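You operate a simulated robot arm through the tools that you are given. There is no shell and no other tool. Be economical: measure what you need, move in short steps, check, and stop when the job is done.

Carry out the task below with a simulated two-armed robot. There is one attempt and no reset: what you move stays moved.

JOB
Put the blue cloth on the top of the grey table away on the top of the mounting bench. Then take the small purple roll and leave it on top of the white and purple box. Then fetch the short green roll and stand it on top of the black toner case. Then open the clear roller guard. Keep to this order. Set down upright: short green roll.

The check looks at the end state, three seconds after you hand in, the way a careful person would. Anything else that was tipped, shoved, dropped, spilled or broken makes it a failure. Flat cloth is picked up by pressing the open fingertips on it (5 to 10 N) and closing them slowly along it; thin cloth reads only 2 to 8 mm in the jaws.

ROBOT AND FRAMES
Two 6-joint arms with two-finger grippers on one trunk, on a base that drives. Base frame: it is fixed to the floor where the robot stands at the start and does not move with it; the origin is under the middle of the robot, x ahead of it, y to its left, z up; the surface under the hand at the start is at about z = 920. Readings come in mm, degrees, newtons and seconds.
The left shoulder is at the start at [30, 178, 1088], the right one opposite. With the tool pointing down near the work surface each hand reaches from about 440 to 840 mm from the robot's upright axis, wherever it stands, measured 20 degrees to its own side. Places, roughly: black toner case [-2500, -4500, 750]; blue cloth (7x10x4 cm) [800, 0, 900]; clear roller guard [4400, -5100, 1000]; short green roll (6x6x15 cm) [-1500, -6700, 900]; small purple roll (4x4x19 cm) [6300, 2500, 900]; top of the mounting bench [-1800, 700, 900]; white and purple box (20x10x11 cm) [5000, -1500, 1100]. Payload 2.54 kg a hand.
The TCP of each hand is the grasp point between the finger pads, 30 mm short of the fingertips. In the tool frame z runs along the fingers and y along their closing line. The gripper opens to 116 mm. The gripper's body begins 95 mm behind the TCP.
Orientation is that of the tool frame in the base frame, as [roll, pitch, yaw] about the fixed x, y, z axes, in that order (R = Rz(yaw) Ry(pitch) Rx(roll)). With the fingers straight down and closing along the base's y, the tool's x points along the base's -x, its y along +y and its z along -z.

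CONTROLS
- The arms move only by the tool arm_command. It takes "left_series", "right_series" or both (then of equal length, played together; a hand with none holds still); each is a list of rows, each a list of 3 entries, a list of its own where there are three numbers: the shift along the base's x, y, z in mm, then the turn, a rotation vector about the base's x, y, z in degrees, then the closure in counts, from 0 (fully open) to 255 (shut). In form: [[[tx, ty, tz], [wx, wy, wz], hand], ...]. A call has 1 to 12 rows; each row is the pose to reach, as a shift and turn from the pose commanded when the call began. Rows are played at 5 a second. More than 50 mm and 8.6 degrees between two rows, or a gripper value outside its range, and nothing of the call is played. A pose out of reach is approached as far as the arm can. The call stops where the force on the tool passes 40 N (or 10 N more than at its start, if that is more) or the arm is blocked; 0.2 s more then pass. Each finger travels about 153 mm/s and halts on what it meets, pressing with about 25 N; the grip force reading is that of the motor and also rises with nothing between the fingers. The clock runs only during rows and for 0.2 s after the last one: add rows that repeat a pose to give the fingers time. It gives the time, the measured TCP pose, the force on the tool (base axes), the opening and the grip force at its end, in the units of the frame above (readings bear some noise), with the torque about the TCP (base axes, N m) and any sound that the robot's microphone picked up.
- Cameras (640 x 400 px; columns grow to the right, rows downward): "scene" is now at [41, 14.1, 1801.4]; the picture's right is [0.19, -0.98, 0.00], its down [-0.79, -0.16, -0.60] and it looks along [0.58, 0.12, -0.80] (base axes); focal length 253 px, centre (320, 200). "left" rides on the left gripper at [69, 15, -122] in its tool frame; the picture's right is [-0.21, 0.98, 0.00], its down [-0.83, -0.18, -0.53] and it looks along [-0.52, -0.11, 0.85] (tool axes); focal length 251 px, centre (320, 200). "right" rides on the right gripper at [69, -15, -122] in its tool frame; the picture's right is [0.21, 0.98, 0.00], its down [-0.83, 0.18, -0.53] and it looks along [-0.52, 0.11, 0.85] (tool axes); focal length 251 px, centre (320, 200). There is no depth. A picture from a camera that has moved, and an enlarged one, comes with that camera's place and axes in the base frame and with its lens.
- get_image(camera): a new picture of that camera. It takes no simulated time.
- move_column(by): slides the trunk up (or, below 0, down) by that many mm; the arms and the scene camera ride with it, the base frame stays. It gives what a move gives, with no picture.
- steer(legs): drives the robot by 1 to 6 legs, each [ahead, left, turn to the left] in mm, mm and degrees, along the robot's own axes; the way and the turn of a leg run together, so that a leg with both is an arc; at most 1500 mm and 180 degrees a leg. The arms and the cameras ride along, it lands a little off, and it stops where it bumps. It gives what a move gives.
- turn_head(pan, tilt): turns the head with the scene camera to pan (to the left, within 143 degrees either way) and tilt (down, from -29 to 69), counted from straight ahead of the robot. It gives what a move gives.
- close_up(camera, box): a new picture of the part [left, top, right, bottom] of that camera's present view, enlarged. It takes no simulated time.
- finish_job(): hands the job in; it is judged then, once.

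Work in short steps. Places have to be worked out from the pictures, the camera data and where the tool is seen: move nearer, look again, correct. Check each grasp and each placing, and mend what went wrong. You have 165 turns and 118 pictures in all, those below and enlarged ones among them. Open the grippers and draw the arms clear of the work before you hand the job in, unless the task says otherwise.

The tools are called after "Emit:" as name(argument=value, ...) on one line, values as JSON. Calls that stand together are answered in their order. arm_command: Moves the arms, as the interface text tells. Its arguments: {"type":"object","properties":{"left_series":{"type":"array"},"right_series":{"type":"array"}},"required":[]} The other tools are called the same way: move_column (by) slides the trunk up or down; steer (legs) drives the base; turn_head (pan, tilt) turns the head that bears the scene camera; get_image (camera) takes a picture; close_up (camera, box) takes an enlarged picture of a part of a camera's view; finish_job () hands the job in.

At the start:

```text
time: 0.0
left_position: [410.2, 202.7, 1216.1]
left_orientation: [-179.9, 0.0, -180.0]
left_force: [0.0, 0.4, -0.1]
left_torque: [0.03, -0.03, 0.03]
left_gripper_width: 116.0
left_gripper_force: 0.1
right_position: [548.4, -170.0, 1204.6]
right_orientation: [-180.0, 0.0, -180.0]
right_force: [-1.1, -0.6, 0.6]
right_torque: [-0.01, 0.02, -0.02]
right_gripper_width: 115.9
right_gripper_force: 0.0
trunk travel left (down, up): [-300.0, 240.0]
robot x, y, heading: [-0.4, 0.9, -0.0]
head pan, tilt: [11.2, 53.4]
```

scene: 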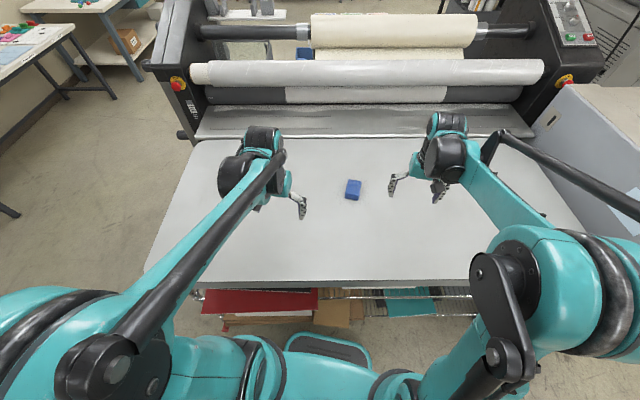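
right: 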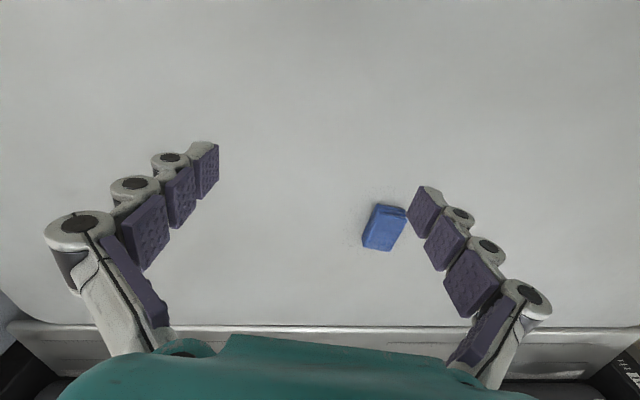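
left: 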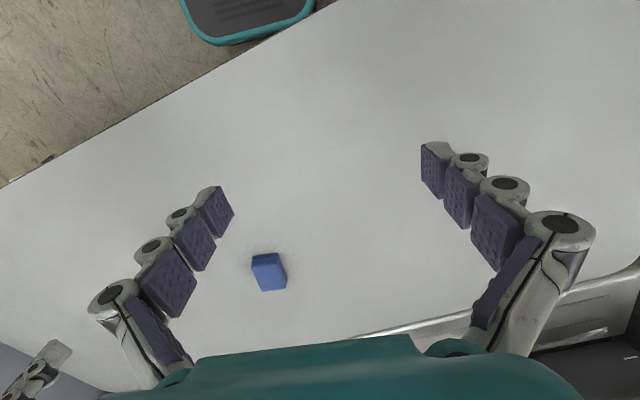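

The cloth works out at about [751, 7, 940] from both the scene and right views. I'll enlarge it to get its yaw before moving the right hand above it.

Emit:
close_up(camera="scene", box=[313, 165, 393, 215])

Emit:
arm_command(right_series=[[[40, 35, -10], [0, 0, 0], 0], [[80, 70, -30], [0, 0, 0], 0], [[120, 105, -50], [0, 0, 0], 0], [[160, 140, -70], [0, 0, 0], 0], [[190, 172, -90], [0, 0, 0], 0], [[190, 172, -90], [0, 0, 0], 0]])

Emit:
get_image(camera="right")

```text
8.00 times, centred on (353, 190) of scene
camera zoom: at [41.0, 14.1, 1801.4], right [0.19, -0.98, 0.0], down [-0.79, -0.16, -0.6], along [0.58, 0.12, -0.8], focal length 2023 px, centre (56, 280)
```

zoom: 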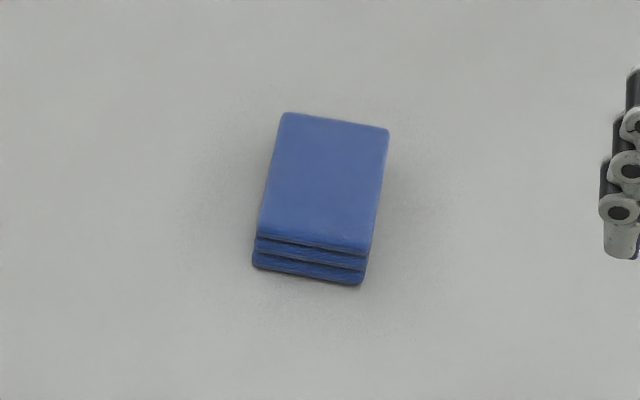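

```text
refused: row 1 steps farther than a row can; nothing moved
```

```text
113 pictures are left
camera right: at [478.6, -183.4, 1327.4], right [-0.21, 0.98, 0.0], down [0.83, 0.18, 0.53], along [0.52, 0.11, -0.85], focal length 251 px, centre (320, 200)
```

right: 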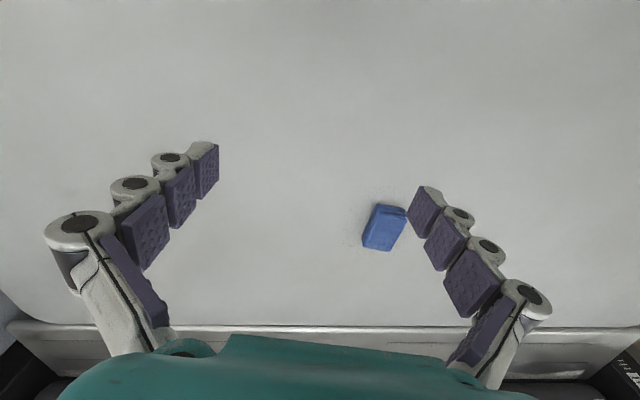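

The cloth is aligned with the base axes: x 699–789, y −18 to 40. The move was refused for step size, so I'll go again with smaller rows to above [744, 10].

Emit:
arm_command(right_series=[[[33, 30, -20], [0, 0, 0], 0], [[66, 60, -40], [0, 0, 0], 0], [[98, 90, -60], [0, 0, 0], 0], [[131, 120, -80], [0, 0, 0], 0], [[164, 150, -100], [0, 0, 0], 0], [[196, 180, -115], [0, 0, 0], 0], [[196, 180, -115], [0, 0, 0], 0]])

Emit:
get_image(camera="right")

```text
time: 1.6
left_position: [410.0, 202.5, 1216.5]
left_orientation: [180.0, 0.1, 180.0]
left_force: [0.3, 0.3, 0.9]
left_torque: [0.03, -0.03, 0.0]
left_gripper_width: 115.9
left_gripper_force: 0.0
right_position: [737.8, 8.1, 1091.2]
right_orientation: [180.0, 0.0, 179.9]
right_force: [0.5, -0.2, 0.0]
right_torque: [0.05, -0.03, 0.01]
right_gripper_width: 116.0
right_gripper_force: 0.1
trunk travel left (down, up): [-300.0, 240.0]
robot x, y, heading: [0.4, -1.0, 0.2]
head pan, tilt: [11.2, 53.4]
```

```text
112 pictures are left
camera right: at [668.7, -6.0, 1213.6], right [-0.21, 0.98, 0.0], down [0.83, 0.18, 0.53], along [0.52, 0.11, -0.85], focal length 251 px, centre (320, 200)
```

right: 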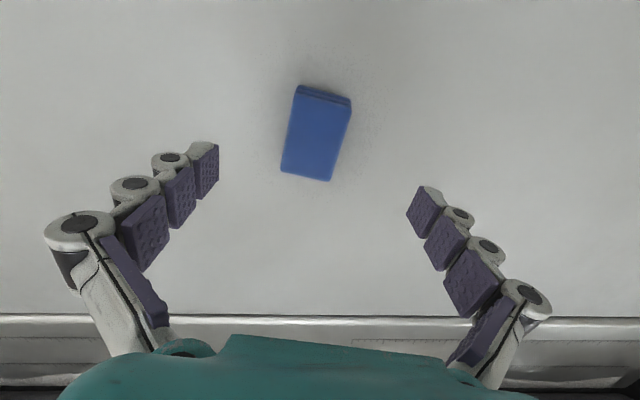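

The hand is squarely over the cloth, whose centre I judge at [748, 7]. I'll descend in steps towards fingertips just above the table.

Emit:
arm_command(right_series=[[[4, -1, -40], [0, 0, 0], 0], [[4, -1, -80], [0, 0, 0], 0], [[4, -1, -110], [0, 0, 0], 0], [[4, -1, -125], [0, 0, 0], 0], [[4, -1, -132], [0, 0, 0], 0], [[4, -1, -132], [0, 0, 0], 0]])

Emit:
get_image(camera="right")

```text
time: 3.0
left_position: [410.1, 203.1, 1215.6]
left_orientation: [179.9, 0.1, 180.0]
left_force: [0.5, -0.6, 0.2]
left_torque: [0.01, 0.02, -0.01]
left_gripper_width: 116.0
left_gripper_force: 0.1
right_position: [746.8, 10.5, 955.4]
right_orientation: [-179.9, 0.1, -180.0]
right_force: [0.7, -0.3, -0.2]
right_torque: [0.03, -0.05, 0.01]
right_gripper_width: 116.0
right_gripper_force: 0.0
trunk travel left (down, up): [-300.0, 240.0]
robot x, y, heading: [-1.3, 1.7, 0.2]
head pan, tilt: [11.2, 53.4]
```

```text
111 pictures are left
camera right: at [677.7, -3.9, 1078.3], right [-0.21, 0.98, 0.0], down [0.83, 0.18, 0.53], along [0.52, 0.11, -0.85], focal length 251 px, centre (320, 200)
```

right: 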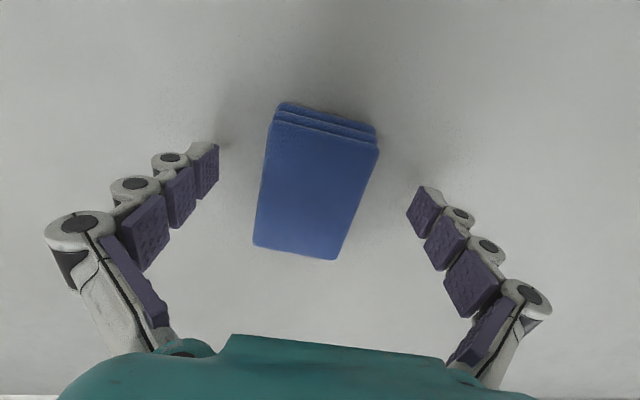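

The fingers straddle the cloth with the tips about at table level. I'll close slowly.

Emit:
arm_command(right_series=[[[0, 0, -2], [0, 0, 0], 40], [[0, 0, -2], [0, 0, 0], 80], [[0, 0, -2], [0, 0, 0], 120], [[0, 0, -2], [0, 0, 0], 160], [[0, 0, -2], [0, 0, 0], 200], [[0, 0, -2], [0, 0, 0], 255], [[0, 0, -2], [0, 0, 0], 255]])

Emit:
get_image(camera="right")

```text
time: 4.6
left_position: [409.6, 203.5, 1216.0]
left_orientation: [-179.9, 0.0, 179.9]
left_force: [-0.1, 0.6, 0.4]
left_torque: [0.01, -0.01, 0.0]
left_gripper_width: 115.7
left_gripper_force: 0.1
right_position: [746.8, 10.9, 955.6]
right_orientation: [180.0, 0.0, 179.9]
right_force: [0.7, -0.3, 3.8]
right_torque: [-0.04, -0.05, -0.07]
right_gripper_width: 61.3
right_gripper_force: 25.5
trunk travel left (down, up): [-300.0, 240.0]
robot x, y, heading: [1.6, 1.7, 0.2]
head pan, tilt: [11.2, 53.4]
```

```text
110 pictures are left
camera right: at [678.9, -4.4, 1076.9], right [-0.21, 0.98, 0.0], down [0.83, 0.18, 0.53], along [0.52, 0.11, -0.85], focal length 251 px, centre (320, 200)
```

right: 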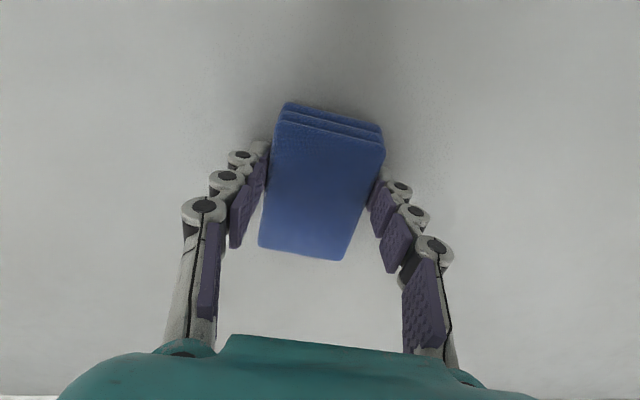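

Gripped at 61 mm width, with 25 N. I'll lift, drawing the hand back toward the robot.

Emit:
arm_command(right_series=[[[0, 0, 45], [0, 0, 0], 255], [[0, 0, 90], [0, 0, 0], 255], [[-20, -20, 130], [0, 0, 0], 255], [[-55, -50, 145], [0, 0, 0], 255], [[-90, -80, 160], [0, 0, 0], 255], [[-125, -110, 175], [0, 0, 0], 255], [[-160, -140, 190], [0, 0, 0], 255], [[-195, -170, 200], [0, 0, 0], 255], [[-195, -170, 200], [0, 0, 0], 255]])

Emit:
turn_head(pan=135, tilt=25)

Emit:
get_image(camera="scene")

Emit:
get_image(camera="right")

```text
time: 6.6
left_position: [412.2, 204.6, 1215.7]
left_orientation: [180.0, 0.1, -179.9]
left_force: [-0.1, 0.0, -0.5]
left_torque: [-0.04, 0.01, 0.0]
left_gripper_width: 115.7
left_gripper_force: 0.2
right_position: [552.2, -158.9, 1156.9]
right_orientation: [-180.0, -0.1, 180.0]
right_force: [-0.2, -0.7, -0.1]
right_torque: [-0.06, 0.05, 0.0]
right_gripper_width: 61.2
right_gripper_force: 25.0
trunk travel left (down, up): [-300.0, 240.0]
robot x, y, heading: [-1.8, 3.3, 0.1]
head pan, tilt: [11.2, 53.4]
```

```text
time: 8.6
left_position: [410.1, 203.8, 1215.1]
left_orientation: [-179.9, 0.1, -180.0]
left_force: [0.2, 0.4, -0.1]
left_torque: [0.01, 0.02, -0.03]
left_gripper_width: 116.1
left_gripper_force: 0.0
right_position: [551.2, -159.5, 1155.2]
right_orientation: [180.0, 0.0, -180.0]
right_force: [-0.3, -0.7, -0.3]
right_torque: [-0.02, 0.04, 0.0]
right_gripper_width: 61.0
right_gripper_force: 25.0
trunk travel left (down, up): [-300.0, 240.0]
robot x, y, heading: [0.4, -0.4, 0.3]
head pan, tilt: [135.0, 25.0]
```

```text
109 pictures are left
camera scene: at [-96.3, 65.0, 1843.5], right [0.71, 0.71, 0.0], down [0.3, -0.3, -0.91], along [-0.64, 0.64, -0.42], focal length 253 px, centre (320, 200)
```

scene: 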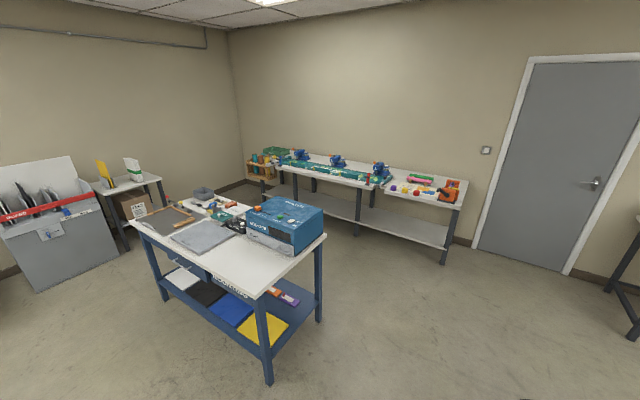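

```text
108 pictures are left
camera right: at [482.0, -174.2, 1278.3], right [-0.21, 0.98, 0.0], down [0.83, 0.18, 0.53], along [0.52, 0.11, -0.85], focal length 251 px, centre (320, 200)
```

right: 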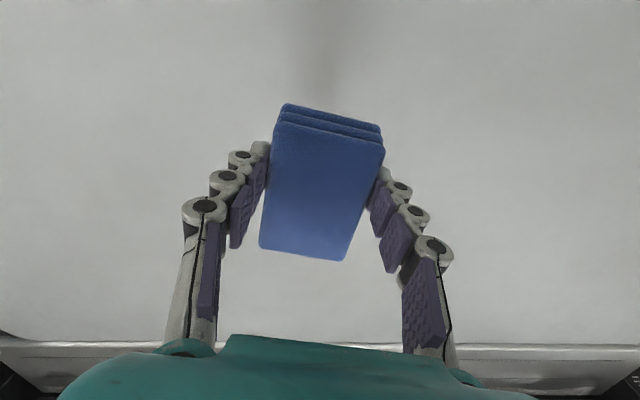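

The cloth is in hand. The mounting bench (blue frame) runs roughly from corner [-924, 517] to [-2318, 227] along its near edge, with a clear patch near [-1220, 560]. I'll look behind right before driving.

Emit:
turn_head(pan=-140, tilt=25)

Emit:
get_image(camera="scene")

Emit:
turn_head(pan=-60, tilt=20)

Emit:
get_image(camera="scene")

```text
time: 12.4
left_position: [410.6, 202.3, 1216.3]
left_orientation: [-180.0, 0.0, -179.9]
left_force: [0.7, 0.6, -0.4]
left_torque: [-0.01, 0.01, -0.01]
left_gripper_width: 116.1
left_gripper_force: 0.1
right_position: [550.2, -160.0, 1155.2]
right_orientation: [179.9, 0.0, -180.0]
right_force: [0.0, -0.1, -0.7]
right_torque: [0.02, -0.04, 0.02]
right_gripper_width: 60.7
right_gripper_force: 24.8
trunk travel left (down, up): [-300.0, 240.0]
robot x, y, heading: [0.1, -0.3, 0.0]
head pan, tilt: [-140.0, 25.0]
```

```text
107 pictures are left
camera scene: at [-101.8, -59.5, 1843.5], right [-0.64, 0.77, 0.0], down [0.32, 0.27, -0.91], along [-0.69, -0.58, -0.42], focal length 253 px, centre (320, 200)
```

scene: 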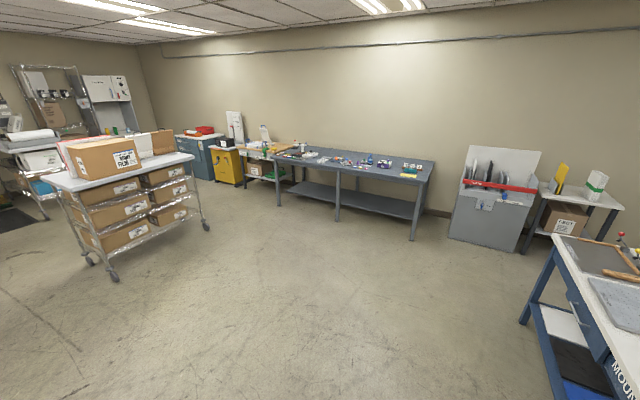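

```text
time: 14.0
left_position: [410.5, 203.4, 1215.1]
left_orientation: [180.0, 0.0, 180.0]
left_force: [-0.4, -0.1, -0.1]
left_torque: [0.0, 0.01, 0.01]
left_gripper_width: 115.9
left_gripper_force: 0.1
right_position: [551.3, -160.9, 1156.0]
right_orientation: [179.9, 0.0, 179.9]
right_force: [-0.5, -0.6, -1.0]
right_torque: [-0.03, 0.0, 0.02]
right_gripper_width: 60.9
right_gripper_force: 25.0
trunk travel left (down, up): [-300.0, 240.0]
robot x, y, heading: [2.9, -2.0, 0.0]
head pan, tilt: [-60.0, 20.0]
```

```text
106 pictures are left
camera scene: at [15.2, -80.9, 1851.5], right [-0.87, -0.5, 0.0], down [-0.17, 0.3, -0.94], along [0.47, -0.81, -0.34], focal length 253 px, centre (320, 200)
```

scene: 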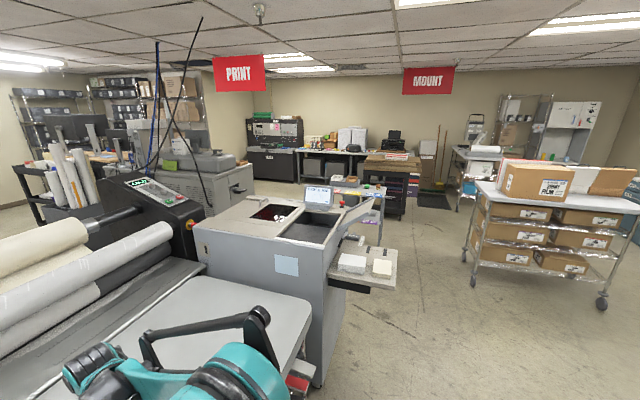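

Room behind is clear and the cart of boxes is ~3 m off to the right. I'll back off straight from the table, then turn toward the bench and look.

Emit:
steer(legs=[[-450, 0, 0], [-250, -350, 0], [0, 0, 102], [100, 479, 0]])

Emit:
turn_head(pan=0, tilt=40)

Emit:
get_image(camera="scene")

```text
time: 25.8
left_position: [-1485.6, -45.8, 1214.6]
left_orientation: [180.0, 0.0, -74.7]
left_force: [0.1, -0.1, -0.1]
left_torque: [0.02, -0.01, -0.02]
left_gripper_width: 116.1
left_gripper_force: 0.1
right_position: [-1173.9, 186.6, 1156.8]
right_orientation: [180.0, 0.0, -74.8]
right_force: [-0.4, -0.6, -1.1]
right_torque: [-0.03, -0.02, 0.02]
right_gripper_width: 60.9
right_gripper_force: 24.8
trunk travel left (down, up): [-300.0, 240.0]
robot x, y, heading: [-1180.4, -390.4, 105.3]
head pan, tilt: [-60.0, 20.0]
```

```text
time: 27.1
left_position: [-1486.2, -44.5, 1216.6]
left_orientation: [180.0, 0.1, -74.7]
left_force: [-0.5, -0.2, -0.7]
left_torque: [-0.02, 0.01, 0.03]
left_gripper_width: 115.7
left_gripper_force: 0.1
right_position: [-1173.3, 187.1, 1156.8]
right_orientation: [-180.0, -0.1, -74.8]
right_force: [0.8, -0.1, -0.4]
right_torque: [-0.01, -0.04, -0.03]
right_gripper_width: 60.8
right_gripper_force: 25.2
trunk travel left (down, up): [-300.0, 240.0]
robot x, y, heading: [-1182.6, -386.6, 105.2]
head pan, tilt: [0.0, 40.0]
```

```text
105 pictures are left
camera scene: at [-1197.0, -333.9, 1820.2], right [0.96, 0.26, 0.0], down [0.17, -0.62, -0.77], along [-0.2, 0.74, -0.64], focal length 253 px, centre (320, 200)
```

scene: 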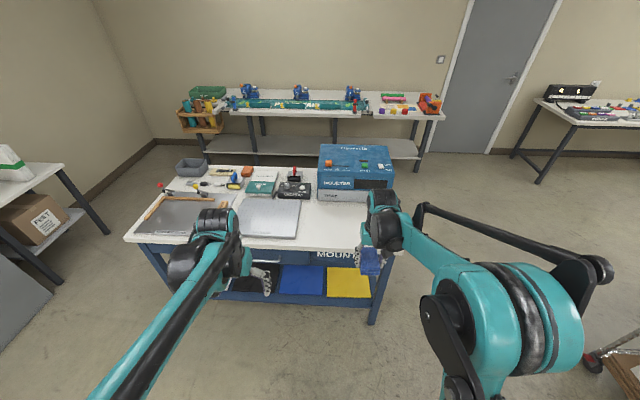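

The free patch on the bench lies at about [-1300, 590], in front of the blue box and right of the mat. I'll drive 350 ahead and lower/reach the rest with the arm.

Emit:
steer(legs=[[350, 15, 0]])

Emit:
get_image(camera="scene")

Emit:
get_image(camera="right")

```text
time: 29.4
left_position: [-1590.6, 291.1, 1215.0]
left_orientation: [-179.9, 0.0, -74.8]
left_force: [-0.2, 0.1, 0.7]
left_torque: [-0.02, -0.04, 0.01]
left_gripper_width: 116.3
left_gripper_force: 0.1
right_position: [-1277.1, 522.2, 1155.1]
right_orientation: [180.0, 0.0, -74.8]
right_force: [0.3, -0.5, -0.2]
right_torque: [-0.02, -0.04, 0.01]
right_gripper_width: 61.2
right_gripper_force: 25.2
trunk travel left (down, up): [-300.0, 240.0]
robot x, y, heading: [-1284.4, -53.1, 105.0]
head pan, tilt: [0.0, 40.0]
```

```text
104 pictures are left
camera scene: at [-1303.4, 1.7, 1820.1], right [0.97, 0.26, 0.0], down [0.17, -0.62, -0.77], along [-0.2, 0.74, -0.64], focal length 253 px, centre (320, 200)
```

scene: 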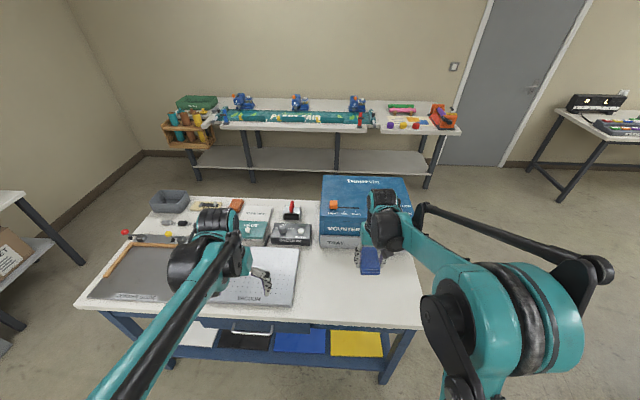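

```text
103 pictures are left
camera right: at [-1244.5, 460.4, 1278.1], right [-0.89, -0.46, 0.0], down [-0.39, 0.75, 0.53], along [-0.25, 0.47, -0.85], focal length 251 px, centre (320, 200)
```

right: 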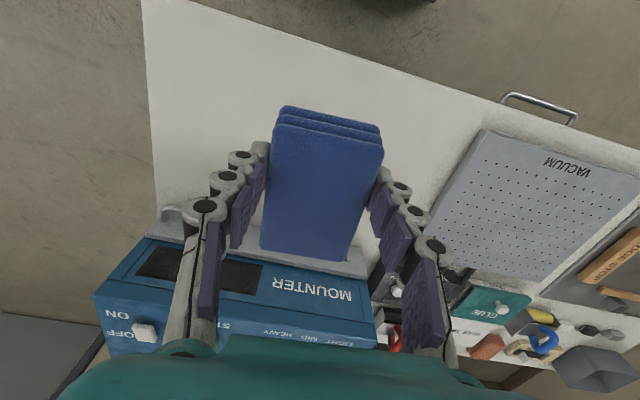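

The cloth hangs right above the clear patch: bench edge at y≈465 and the mounter front at y≈790. I'll shift 85 mm ahead and lower, stopping short of contact.

Emit:
arm_command(right_series=[[[-11, 41, 0], [0, 0, 0], 255], [[-22, 82, -10], [0, 0, 0], 255], [[-22, 82, -55], [0, 0, 0], 255], [[-22, 82, -100], [0, 0, 0], 255], [[-22, 82, -145], [0, 0, 0], 255], [[-22, 82, -180], [0, 0, 0], 255], [[-22, 82, -200], [0, 0, 0], 255], [[-22, 82, -200], [0, 0, 0], 255]])

Emit:
get_image(camera="right")

```text
time: 31.2
left_position: [-1589.9, 291.4, 1216.5]
left_orientation: [-179.9, 0.0, -74.8]
left_force: [1.4, 0.2, -0.7]
left_torque: [0.03, -0.01, 0.02]
left_gripper_width: 116.0
left_gripper_force: 0.1
right_position: [-1298.5, 602.7, 956.2]
right_orientation: [-179.9, 0.0, -74.7]
right_force: [-0.9, 0.5, -0.1]
right_torque: [-0.02, -0.02, -0.01]
right_gripper_width: 61.1
right_gripper_force: 24.9
trunk travel left (down, up): [-300.0, 240.0]
robot x, y, heading: [-1286.7, -54.2, 105.3]
head pan, tilt: [0.0, 40.0]
```

```text
102 pictures are left
camera right: at [-1266.2, 541.3, 1077.9], right [-0.89, -0.46, 0.0], down [-0.39, 0.75, 0.53], along [-0.25, 0.47, -0.85], focal length 251 px, centre (320, 200)
```

right: 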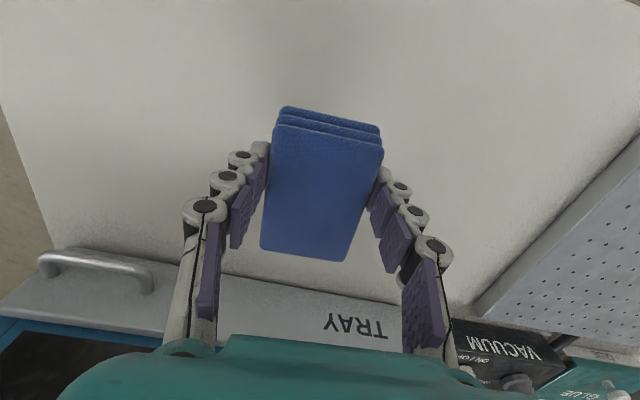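

No contact yet at 956. I'll probe down in small steps until the force rises.

Emit:
arm_command(right_series=[[[0, 0, -6], [0, 0, 0], 255], [[0, 0, -12], [0, 0, 0], 255], [[0, 0, -18], [0, 0, 0], 255], [[0, 0, -18], [0, 0, 0], 255]])

```text
time: 32.2
left_position: [-1590.8, 291.0, 1216.1]
left_orientation: [-179.9, 0.0, -74.7]
left_force: [-1.1, 1.1, 0.0]
left_torque: [0.05, -0.01, -0.01]
left_gripper_width: 116.0
left_gripper_force: 0.1
right_position: [-1298.3, 603.8, 937.9]
right_orientation: [-180.0, 0.0, -74.8]
right_force: [0.1, -0.7, -0.9]
right_torque: [0.01, 0.03, 0.01]
right_gripper_width: 60.8
right_gripper_force: 25.0
trunk travel left (down, up): [-300.0, 240.0]
robot x, y, heading: [-1286.2, -50.9, 105.2]
head pan, tilt: [0.0, 40.0]
```

Still free at 938, so I keep probing in 4 mm steps.

Emit:
arm_command(right_series=[[[0, 0, -4], [0, 0, 0], 255], [[0, 0, -8], [0, 0, 0], 255], [[0, 0, -12], [0, 0, 0], 255], [[0, 0, -12], [0, 0, 0], 255]])

Emit:
get_image(camera="right")

```text
time: 33.2
left_position: [-1590.7, 291.6, 1214.6]
left_orientation: [180.0, 0.0, -74.9]
left_force: [0.0, 0.4, -0.1]
left_torque: [0.03, -0.02, -0.01]
left_gripper_width: 115.6
left_gripper_force: 0.1
right_position: [-1297.6, 604.7, 925.7]
right_orientation: [180.0, 0.0, -74.8]
right_force: [0.4, -0.1, -0.8]
right_torque: [-0.03, 0.05, -0.03]
right_gripper_width: 61.0
right_gripper_force: 25.5
trunk travel left (down, up): [-300.0, 240.0]
robot x, y, heading: [-1286.0, -54.5, 105.3]
head pan, tilt: [0.0, 40.0]
```

```text
101 pictures are left
camera right: at [-1266.1, 542.2, 1048.3], right [-0.89, -0.46, 0.0], down [-0.39, 0.75, 0.53], along [-0.25, 0.47, -0.85], focal length 251 px, centre (320, 200)
```

right: 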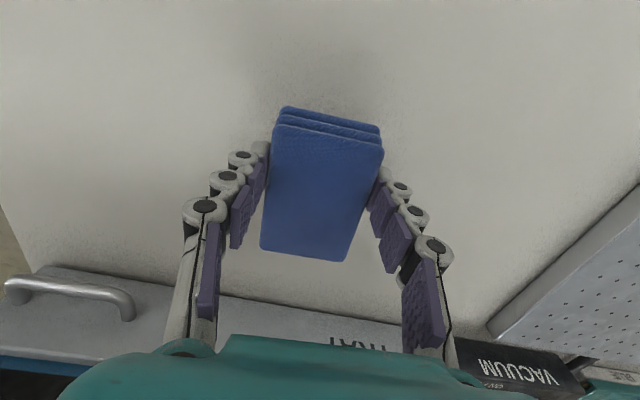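

Shadow is tightening but still no contact; continuing in 4 mm steps, with more rows.

Emit:
arm_command(right_series=[[[0, 0, -4], [0, 0, 0], 255], [[0, 0, -8], [0, 0, 0], 255], [[0, 0, -12], [0, 0, 0], 255], [[0, 0, -15], [0, 0, 0], 255], [[0, 0, -15], [0, 0, 0], 255]])

```text
time: 34.4
left_position: [-1589.4, 290.3, 1214.8]
left_orientation: [-180.0, 0.1, -74.8]
left_force: [0.1, 0.9, 0.6]
left_torque: [-0.02, 0.02, -0.03]
left_gripper_width: 115.8
left_gripper_force: 0.0
right_position: [-1299.7, 603.4, 911.1]
right_orientation: [179.9, 0.0, -74.7]
right_force: [0.1, 0.5, -0.9]
right_torque: [0.0, -0.03, 0.0]
right_gripper_width: 60.8
right_gripper_force: 25.2
trunk travel left (down, up): [-300.0, 240.0]
robot x, y, heading: [-1287.6, -48.5, 105.3]
head pan, tilt: [0.0, 40.0]
```

Emit:
arm_command(right_series=[[[0, 0, -4], [0, 0, 0], 255], [[0, 0, -8], [0, 0, 0], 255], [[0, 0, -12], [0, 0, 0], 255], [[0, 0, -12], [0, 0, 0], 255]])

Emit:
get_image(camera="right")

```text
time: 35.4
left_position: [-1590.9, 290.1, 1214.6]
left_orientation: [-180.0, 0.0, -74.7]
left_force: [-0.5, -0.4, -0.1]
left_torque: [0.01, 0.0, -0.01]
left_gripper_width: 116.2
left_gripper_force: 0.1
right_position: [-1297.7, 603.1, 900.4]
right_orientation: [-180.0, -0.1, -74.8]
right_force: [-0.2, -0.8, 0.0]
right_torque: [-0.01, -0.02, 0.02]
right_gripper_width: 60.9
right_gripper_force: 24.8
trunk travel left (down, up): [-300.0, 240.0]
robot x, y, heading: [-1292.1, -52.0, 105.1]
head pan, tilt: [0.0, 40.0]
```

```text
100 pictures are left
camera right: at [-1266.0, 542.3, 1021.6], right [-0.89, -0.46, 0.0], down [-0.39, 0.75, 0.53], along [-0.25, 0.47, -0.85], focal length 251 px, centre (320, 200)
```

right: 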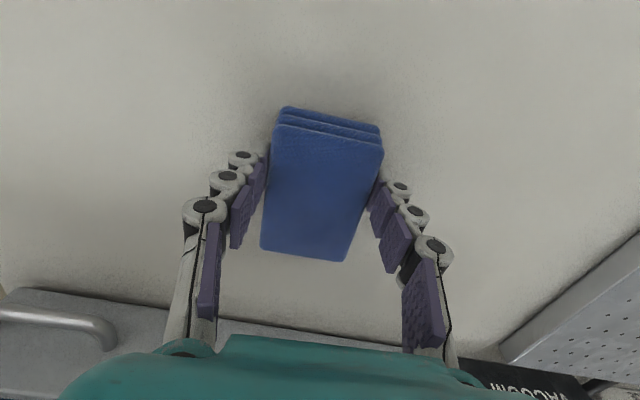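

Tips are still not touching; continuing down gently.

Emit:
arm_command(right_series=[[[0, 0, -4], [0, 0, 0], 255], [[0, 0, -8], [0, 0, 0], 255], [[0, 0, -12], [0, 0, 0], 255], [[0, 0, -16], [0, 0, 0], 255], [[0, 0, -16], [0, 0, 0], 255]])

Emit:
get_image(camera="right")

```text
time: 36.3
left_position: [-1590.8, 290.1, 1216.4]
left_orientation: [-179.9, 0.2, -74.9]
left_force: [0.3, -0.4, -0.3]
left_torque: [0.0, -0.01, 0.02]
left_gripper_width: 115.9
left_gripper_force: 0.0
right_position: [-1297.8, 601.3, 887.8]
right_orientation: [179.9, -0.1, -74.8]
right_force: [1.1, -3.8, 20.5]
right_torque: [-0.01, 0.31, 0.0]
right_gripper_width: 61.2
right_gripper_force: 24.8
trunk travel left (down, up): [-300.0, 240.0]
robot x, y, heading: [-1289.1, -51.3, 105.2]
head pan, tilt: [0.0, 40.0]
stopped in row 4 (right hand): the force on the tool passed its limit at 65 N (the readings are from after the stop); the commanded pose is now the measured one
```

```text
99 pictures are left
camera right: at [-1266.0, 540.4, 1010.2], right [-0.89, -0.46, 0.0], down [-0.39, 0.75, 0.53], along [-0.25, 0.47, -0.85], focal length 251 px, centre (320, 200)
```

right: 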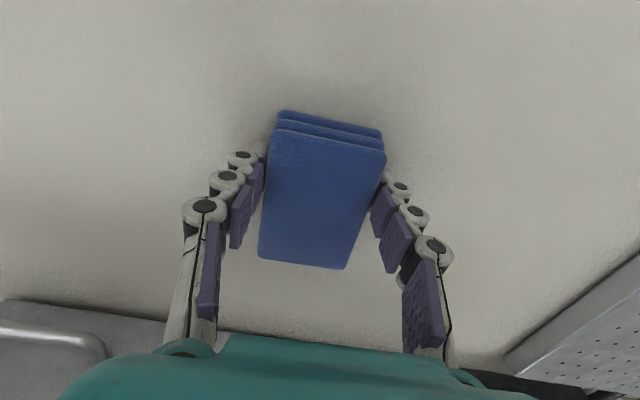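

Contact at 888, so the bench top is at about 858. I'll open gently and rise straight up.

Emit:
arm_command(right_series=[[[0, 0, 1], [0, 0, 0], 100], [[0, 0, 1], [0, 0, 0], 50], [[0, 0, 1], [0, 0, 0], 0], [[0, 0, 1], [0, 0, 0], 0], [[0, 0, 40], [0, 0, 0], 0], [[0, 0, 85], [0, 0, 0], 0], [[0, 0, 130], [0, 0, 0], 0], [[0, 0, 175], [0, 0, 0], 0], [[15, -35, 215], [0, 0, 0], 0], [[15, -70, 250], [0, 0, 0], 0]])

Emit:
get_image(camera="right")

```text
refused: row 9 steps farther than a row can; nothing moved
```

```text
98 pictures are left
camera right: at [-1266.0, 540.4, 1010.2], right [-0.89, -0.46, 0.0], down [-0.39, 0.75, 0.53], along [-0.25, 0.47, -0.85], focal length 251 px, centre (320, 200)
```

right: 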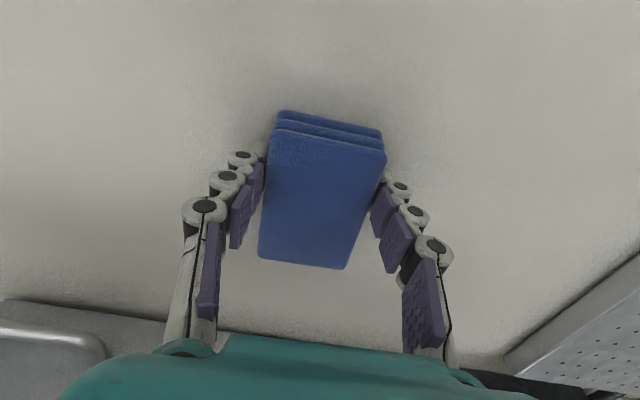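

One row was too long; repeating with a shorter step.

Emit:
arm_command(right_series=[[[0, 0, 1], [0, 0, 0], 100], [[0, 0, 1], [0, 0, 0], 50], [[0, 0, 1], [0, 0, 0], 0], [[0, 0, 1], [0, 0, 0], 0], [[0, 0, 40], [0, 0, 0], 0], [[0, 0, 85], [0, 0, 0], 0], [[0, 0, 130], [0, 0, 0], 0], [[0, 0, 175], [0, 0, 0], 0], [[10, -30, 210], [0, 0, 0], 0], [[20, -60, 245], [0, 0, 0], 0], [[30, -90, 275], [0, 0, 0], 0]])

Emit:
get_image(camera="right")

```text
time: 38.7
left_position: [-1590.2, 288.5, 1215.7]
left_orientation: [-179.9, 0.1, -74.9]
left_force: [1.1, 0.0, -0.9]
left_torque: [0.05, 0.01, 0.02]
left_gripper_width: 115.7
left_gripper_force: 0.1
right_position: [-1268.3, 511.7, 1160.9]
right_orientation: [179.9, -0.1, -74.7]
right_force: [0.6, -0.4, -0.2]
right_torque: [0.03, 0.02, 0.02]
right_gripper_width: 116.2
right_gripper_force: 0.1
trunk travel left (down, up): [-300.0, 240.0]
robot x, y, heading: [-1286.9, -47.7, 105.5]
head pan, tilt: [0.0, 40.0]
```

```text
97 pictures are left
camera right: at [-1234.6, 450.4, 1283.2], right [-0.89, -0.46, 0.0], down [-0.39, 0.75, 0.53], along [-0.25, 0.47, -0.85], focal length 251 px, centre (320, 200)
```

right: 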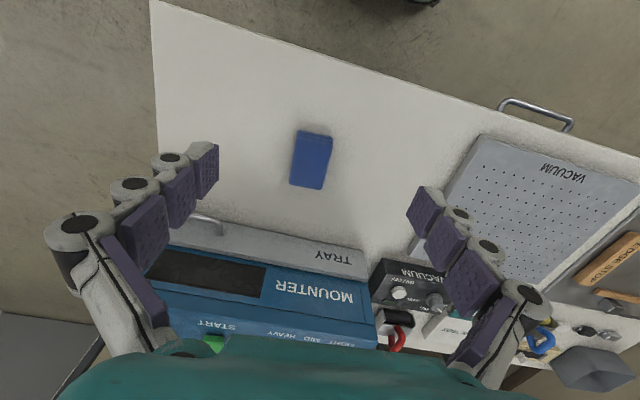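

The cloth lies flat on the bench, released and clear. Next is the purple roll at about [6300, 2500]; I'll back off, turn toward the gap left of the laminator, and look.

Emit:
steer(legs=[[-450, 0, 0], [0, 0, -75], [650, 0, 0]])

Emit:
turn_head(pan=10, tilt=15)

Emit:
get_image(camera="scene")

```text
time: 47.8
left_position: [-375.6, 234.3, 1215.0]
left_orientation: [-180.0, 0.0, -148.4]
left_force: [-0.1, 1.6, 1.0]
left_torque: [0.0, 0.02, 0.02]
left_gripper_width: 116.0
left_gripper_force: 0.1
right_position: [-71.0, -13.4, 1158.9]
right_orientation: [-180.0, -0.2, -148.4]
right_force: [0.0, -0.1, -0.2]
right_torque: [-0.01, 0.01, 0.02]
right_gripper_width: 115.9
right_gripper_force: 0.0
trunk travel left (down, up): [-300.0, 240.0]
robot x, y, heading: [-616.6, -156.5, 31.8]
head pan, tilt: [0.0, 40.0]
```

```text
time: 48.7
left_position: [-375.2, 233.1, 1216.2]
left_orientation: [180.0, 0.1, -148.4]
left_force: [0.1, 0.2, 0.4]
left_torque: [-0.01, -0.01, -0.01]
left_gripper_width: 116.0
left_gripper_force: 0.1
right_position: [-69.5, -11.6, 1159.3]
right_orientation: [179.9, -0.1, -148.3]
right_force: [-1.0, 0.0, -0.8]
right_torque: [0.0, -0.03, -0.03]
right_gripper_width: 115.9
right_gripper_force: 0.0
trunk travel left (down, up): [-300.0, 240.0]
robot x, y, heading: [-615.3, -151.6, 31.5]
head pan, tilt: [10.0, 15.0]
```

```text
96 pictures are left
camera scene: at [-575.9, -108.0, 1859.6], right [0.66, -0.75, 0.0], down [-0.19, -0.17, -0.97], along [0.72, 0.64, -0.26], focal length 253 px, centre (320, 200)
```

scene: 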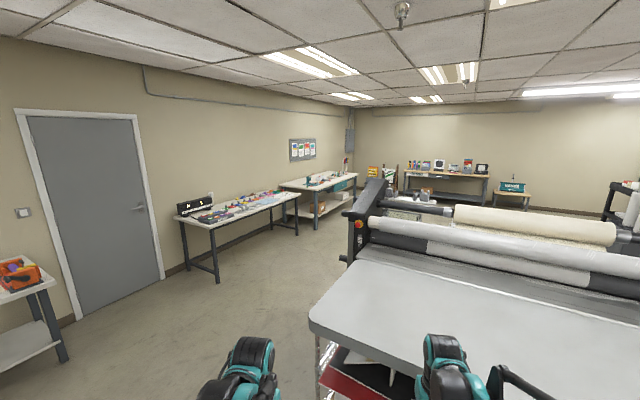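

The corridor left of the laminator is open (y≈800 to 2600) and the purple roll's table is at the far wall. I'll drive through the corridor and look from beyond the laminator's end.

Emit:
steer(legs=[[723, 674, 0], [802, 447, 0], [0, 0, -31.5], [1300, 0, 0]])

Emit:
turn_head(pan=0, tilt=15)

Emit:
get_image(camera="scene")

```text
time: 65.9
left_position: [1779.7, 1807.2, 1215.7]
left_orientation: [180.0, -0.1, -179.3]
left_force: [0.2, 0.1, 0.0]
left_torque: [-0.03, -0.03, 0.01]
left_gripper_width: 116.1
left_gripper_force: 0.0
right_position: [1915.9, 1439.1, 1159.3]
right_orientation: [180.0, -0.1, -179.2]
right_force: [0.4, -0.1, -0.4]
right_torque: [0.02, 0.0, -0.02]
right_gripper_width: 115.8
right_gripper_force: 0.2
trunk travel left (down, up): [-300.0, 240.0]
robot x, y, heading: [1369.2, 1597.5, 0.8]
head pan, tilt: [10.0, 15.0]
```

```text
time: 66.6
left_position: [1781.0, 1807.2, 1216.0]
left_orientation: [180.0, 0.0, -179.3]
left_force: [-0.2, -0.2, 0.3]
left_torque: [-0.01, 0.02, 0.02]
left_gripper_width: 116.0
left_gripper_force: 0.0
right_position: [1916.4, 1439.2, 1161.0]
right_orientation: [-179.9, -0.1, -179.3]
right_force: [-0.5, 0.5, -0.1]
right_torque: [0.01, -0.01, 0.0]
right_gripper_width: 115.9
right_gripper_force: 0.0
trunk travel left (down, up): [-300.0, 240.0]
robot x, y, heading: [1368.2, 1601.0, 0.7]
head pan, tilt: [0.0, 15.0]
```

```text
95 pictures are left
camera scene: at [1434.2, 1600.6, 1859.7], right [0.01, -1.0, 0.0], down [-0.26, 0.0, -0.97], along [0.97, 0.01, -0.26], focal length 253 px, centre (320, 200)
```

scene: 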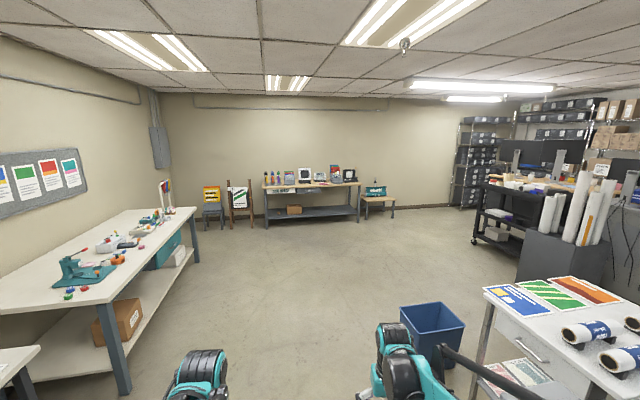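

The way ahead is clear; the far table with the roll is near x≈6200. I'll drive to about (4670, 2250) and look again.

Emit:
steer(legs=[[1100, 210, 0], [1100, 210, 0], [1100, 210, 0]])

Emit:
turn_head(pan=0, tilt=25)

Emit:
get_image(camera="scene")

```text
time: 83.0
left_position: [5086.0, 2374.0, 1216.0]
left_orientation: [179.9, 0.0, 178.4]
left_force: [-0.4, 0.2, 0.6]
left_torque: [0.02, -0.02, 0.0]
left_gripper_width: 116.1
left_gripper_force: 0.1
right_position: [5206.6, 2002.2, 1160.7]
right_orientation: [-180.0, 0.0, 178.4]
right_force: [-0.2, -0.3, 0.0]
right_torque: [-0.02, 0.03, 0.0]
right_gripper_width: 115.9
right_gripper_force: 0.1
trunk travel left (down, up): [-300.0, 240.0]
robot x, y, heading: [4668.7, 2178.8, -1.4]
head pan, tilt: [0.0, 15.0]
```

```text
time: 83.7
left_position: [5086.1, 2374.1, 1215.3]
left_orientation: [180.0, 0.0, 178.4]
left_force: [0.2, 0.1, -0.3]
left_torque: [0.0, 0.0, -0.03]
left_gripper_width: 116.3
left_gripper_force: 0.1
right_position: [5206.6, 2001.3, 1160.1]
right_orientation: [-179.9, -0.1, 178.4]
right_force: [-0.3, -0.8, 0.0]
right_torque: [0.01, -0.01, 0.03]
right_gripper_width: 116.4
right_gripper_force: 0.0
trunk travel left (down, up): [-300.0, 240.0]
robot x, y, heading: [4672.5, 2183.9, -1.6]
head pan, tilt: [0.0, 25.0]
```

```text
94 pictures are left
camera scene: at [4730.9, 2180.8, 1843.5], right [-0.03, -1.0, 0.0], down [-0.42, 0.01, -0.91], along [0.91, -0.03, -0.42], focal length 253 px, centre (320, 200)
```

scene: 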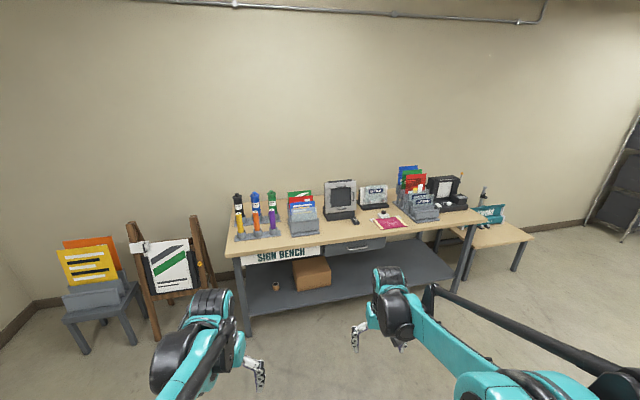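

Emit:
close_up(camera="scene", box=[220, 175, 340, 250])

```text
5.33 times, centred on (280, 212) of scene
camera zoom: at [4730.9, 2180.8, 1843.5], right [-0.03, -1.0, 0.0], down [-0.42, 0.01, -0.91], along [0.91, -0.03, -0.42], focal length 1349 px, centre (533, 133)
```

zoom: 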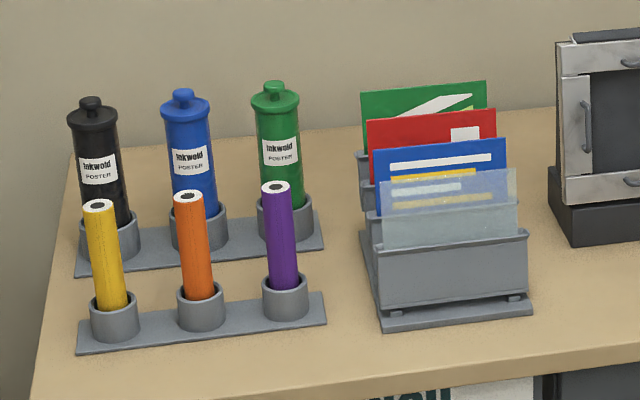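

The purple roll stands in a holder at about [6307, 2464], top ≈1045; the bench is turned about 13°. I'll raise the column for clearance, align to heading 13° and come closer.

Emit:
move_column(by=120)

Emit:
steer(legs=[[0, 0, 14.5], [790, -230, 0]])

Emit:
turn_head(pan=10, tilt=40)

Emit:
get_image(camera="scene")

Emit:
get_image(camera="left")

```text
time: 85.2
left_position: [5086.6, 2374.8, 1335.5]
left_orientation: [-179.9, 0.0, 178.4]
left_force: [0.0, 0.4, 0.1]
left_torque: [0.01, -0.02, 0.02]
left_gripper_width: 115.9
left_gripper_force: 0.0
right_position: [5206.9, 2000.4, 1280.0]
right_orientation: [179.9, -0.1, 178.5]
right_force: [0.0, -0.7, 0.4]
right_torque: [0.02, -0.03, 0.01]
right_gripper_width: 115.9
right_gripper_force: 0.1
trunk travel left (down, up): [-420.0, 120.0]
robot x, y, heading: [4670.9, 2184.1, -1.7]
head pan, tilt: [0.0, 25.0]
```

```text
time: 90.4
left_position: [5815.5, 2469.1, 1336.1]
left_orientation: [179.9, 0.0, -164.5]
left_force: [0.0, -0.8, 0.3]
left_torque: [0.03, 0.0, -0.02]
left_gripper_width: 116.1
left_gripper_force: 0.1
right_position: [6039.5, 2147.9, 1279.8]
right_orientation: [-180.0, -0.1, -164.5]
right_force: [-0.8, 0.2, 0.0]
right_torque: [0.0, 0.01, -0.01]
right_gripper_width: 116.1
right_gripper_force: 0.0
trunk travel left (down, up): [-420.0, 120.0]
robot x, y, heading: [5477.0, 2163.7, 15.5]
head pan, tilt: [0.0, 25.0]
```

```text
time: 91.1
left_position: [5814.9, 2469.2, 1335.3]
left_orientation: [-180.0, -0.1, -164.5]
left_force: [0.8, -0.6, 0.1]
left_torque: [0.0, -0.01, -0.04]
left_gripper_width: 116.1
left_gripper_force: 0.2
right_position: [6040.4, 2148.9, 1280.3]
right_orientation: [-180.0, 0.0, -164.5]
right_force: [-0.2, 0.3, -0.7]
right_torque: [0.03, 0.02, -0.02]
right_gripper_width: 116.1
right_gripper_force: 0.1
trunk travel left (down, up): [-420.0, 120.0]
robot x, y, heading: [5474.2, 2164.5, 15.8]
head pan, tilt: [10.0, 40.0]
```

```text
92 pictures are left
camera scene: at [5520.3, 2192.4, 1940.2], right [0.43, -0.9, 0.0], down [-0.58, -0.28, -0.77], along [0.69, 0.33, -0.64], focal length 253 px, centre (320, 200)
```

scene: 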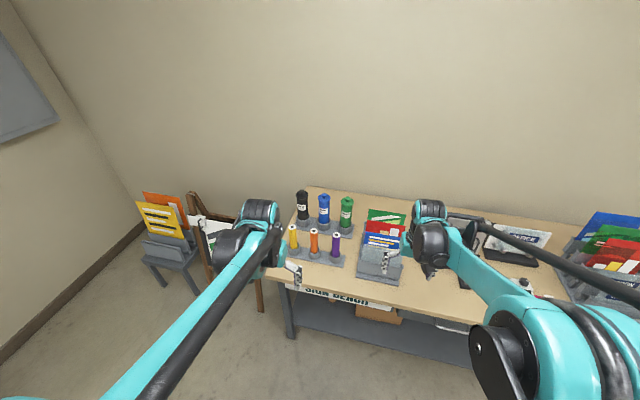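

```text
91 pictures are left
camera left: at [5744.0, 2465.4, 1457.5], right [-0.05, 1.0, 0.0], down [0.84, 0.05, 0.53], along [0.53, 0.03, -0.85], focal length 251 px, centre (320, 200)
```

left: 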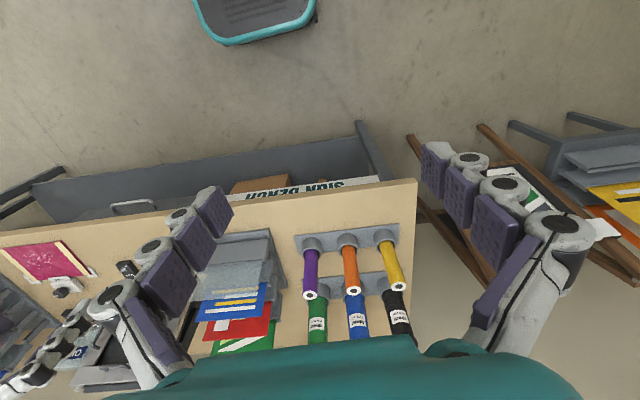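

Triangulating, the purple roll's top is at about [6272, 2468, 1052]. I'll drive 250 ahead and 120 right, then re-measure before reaching with the left hand.

Emit:
steer(legs=[[250, -120, 0]])

Emit:
get_image(camera="left")

Emit:
get_image(camera="scene")

```text
time: 93.0
left_position: [6081.2, 2421.0, 1336.3]
left_orientation: [180.0, 0.1, -164.5]
left_force: [-0.8, 0.3, -0.7]
left_torque: [0.01, 0.03, 0.02]
left_gripper_width: 116.1
left_gripper_force: 0.0
right_position: [6305.3, 2100.2, 1280.3]
right_orientation: [180.0, -0.1, -164.6]
right_force: [0.4, 0.8, 0.3]
right_torque: [0.01, -0.02, -0.02]
right_gripper_width: 115.8
right_gripper_force: 0.0
trunk travel left (down, up): [-420.0, 120.0]
robot x, y, heading: [5737.7, 2116.5, 15.6]
head pan, tilt: [10.0, 40.0]
```

```text
90 pictures are left
camera left: at [6010.3, 2417.7, 1457.6], right [-0.05, 1.0, 0.0], down [0.84, 0.04, 0.53], along [0.53, 0.03, -0.85], focal length 251 px, centre (320, 200)
```

left: 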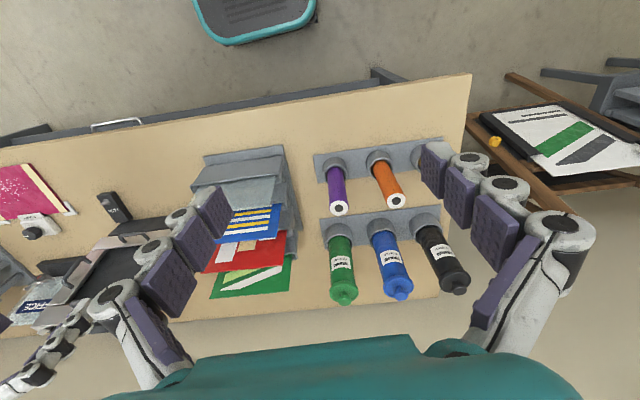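

```text
89 pictures are left
camera scene: at [5786.2, 2145.0, 1940.2], right [0.43, -0.9, 0.0], down [-0.58, -0.28, -0.77], along [0.69, 0.33, -0.64], focal length 253 px, centre (320, 200)
```

scene: 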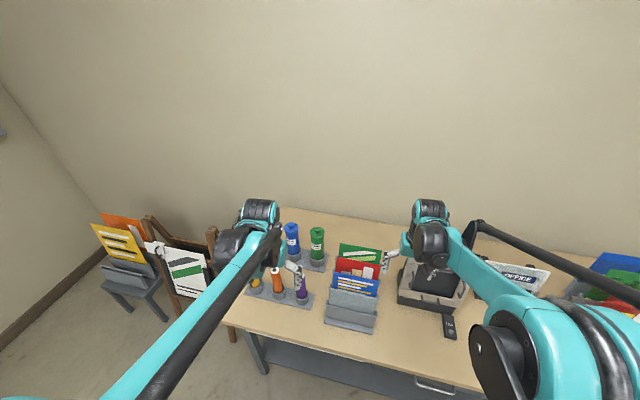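

Purple roll axis is at [6280, 2469], exposed from z≈890 to 1050. I'll bring the left hand above it at the present height, then check.

Emit:
arm_command(left_series=[[[40, 10, 0], [0, 0, 0], 0], [[80, 20, 0], [0, 0, 0], 0], [[120, 29, -10], [0, 0, 0], 0], [[160, 38, -30], [0, 0, 0], 0], [[199, 48, -50], [0, 0, 0], 0], [[199, 48, -90], [0, 0, 0], 0], [[199, 48, -120], [0, 0, 0], 0], [[199, 48, -120], [0, 0, 0], 0]])

Emit:
get_image(camera="left")

```text
time: 94.8
left_position: [6281.2, 2470.0, 1216.4]
left_orientation: [179.9, -0.1, -164.6]
left_force: [0.5, 0.3, -0.1]
left_torque: [-0.03, 0.01, 0.01]
left_gripper_width: 116.3
left_gripper_force: 0.0
right_position: [6307.5, 2099.6, 1279.8]
right_orientation: [180.0, -0.1, -164.7]
right_force: [0.3, 0.3, -0.3]
right_torque: [-0.01, 0.02, -0.02]
right_gripper_width: 115.8
right_gripper_force: 0.1
trunk travel left (down, up): [-420.0, 120.0]
robot x, y, heading: [5742.3, 2120.8, 15.5]
head pan, tilt: [10.0, 40.0]
```

```text
88 pictures are left
camera left: at [6210.6, 2466.1, 1338.2], right [-0.05, 1.0, 0.0], down [0.84, 0.04, 0.53], along [0.53, 0.03, -0.85], focal length 251 px, centre (320, 200)
```

left: 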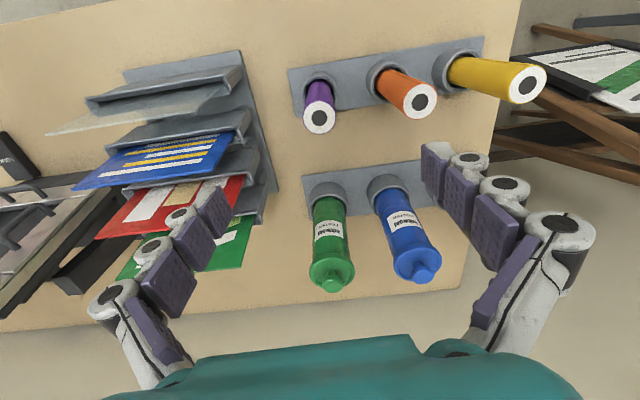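

The hand is over the roll; neighbours are ~109 mm (orange) and ~150+ mm (bottles) away. I'll narrow the opening a little and descend to grasp height.

Emit:
arm_command(left_series=[[[0, 0, -40], [0, 0, 0], 40], [[0, 0, -80], [0, 0, 0], 60], [[0, 0, -120], [0, 0, 0], 60], [[0, 0, -160], [0, 0, 0], 60], [[0, 0, -185], [0, 0, 0], 60], [[0, 0, -205], [0, 0, 0], 60], [[0, 0, -205], [0, 0, 0], 60]])

Emit:
get_image(camera="left")

```text
time: 96.5
left_position: [6279.9, 2468.7, 1010.7]
left_orientation: [180.0, 0.0, -164.7]
left_force: [0.6, 0.4, -0.9]
left_torque: [0.02, -0.01, 0.05]
left_gripper_width: 88.8
left_gripper_force: 0.1
right_position: [6305.9, 2098.9, 1280.1]
right_orientation: [-180.0, -0.2, -164.6]
right_force: [-0.3, -0.4, 0.0]
right_torque: [0.0, -0.03, -0.01]
right_gripper_width: 116.2
right_gripper_force: 0.1
trunk travel left (down, up): [-420.0, 120.0]
robot x, y, heading: [5739.5, 2114.0, 15.5]
head pan, tilt: [10.0, 40.0]
```

```text
87 pictures are left
camera left: at [6209.1, 2464.4, 1132.3], right [-0.05, 1.0, 0.0], down [0.84, 0.04, 0.53], along [0.53, 0.03, -0.85], focal length 251 px, centre (320, 200)
```

left: 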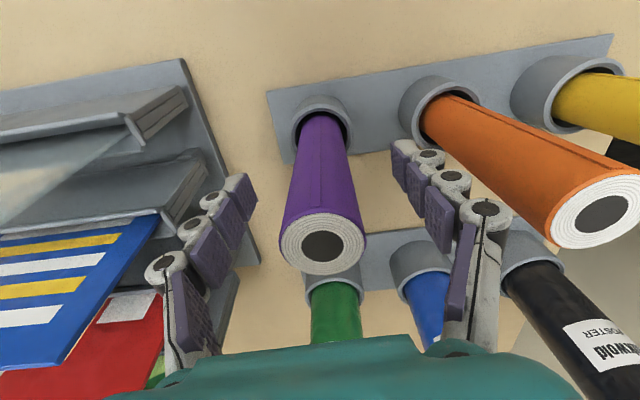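

The roll is centred between the fingers. Closing on it.

Emit:
arm_command(left_series=[[[0, 0, 0], [0, 0, 0], 110], [[0, 0, 0], [0, 0, 0], 150], [[0, 0, 0], [0, 0, 0], 190], [[0, 0, 0], [0, 0, 0], 255], [[0, 0, 0], [0, 0, 0], 255]])

```text
time: 97.7
left_position: [6279.5, 2467.6, 1011.1]
left_orientation: [-180.0, -0.1, -164.7]
left_force: [-0.2, 0.3, 0.3]
left_torque: [-0.04, 0.07, 0.0]
left_gripper_width: 36.6
left_gripper_force: 25.0
right_position: [6307.7, 2098.8, 1278.9]
right_orientation: [-180.0, -0.1, -164.6]
right_force: [0.9, -0.4, 0.3]
right_torque: [-0.01, 0.04, 0.0]
right_gripper_width: 116.3
right_gripper_force: 0.1
trunk travel left (down, up): [-420.0, 120.0]
robot x, y, heading: [5741.5, 2113.8, 15.5]
head pan, tilt: [10.0, 40.0]
```

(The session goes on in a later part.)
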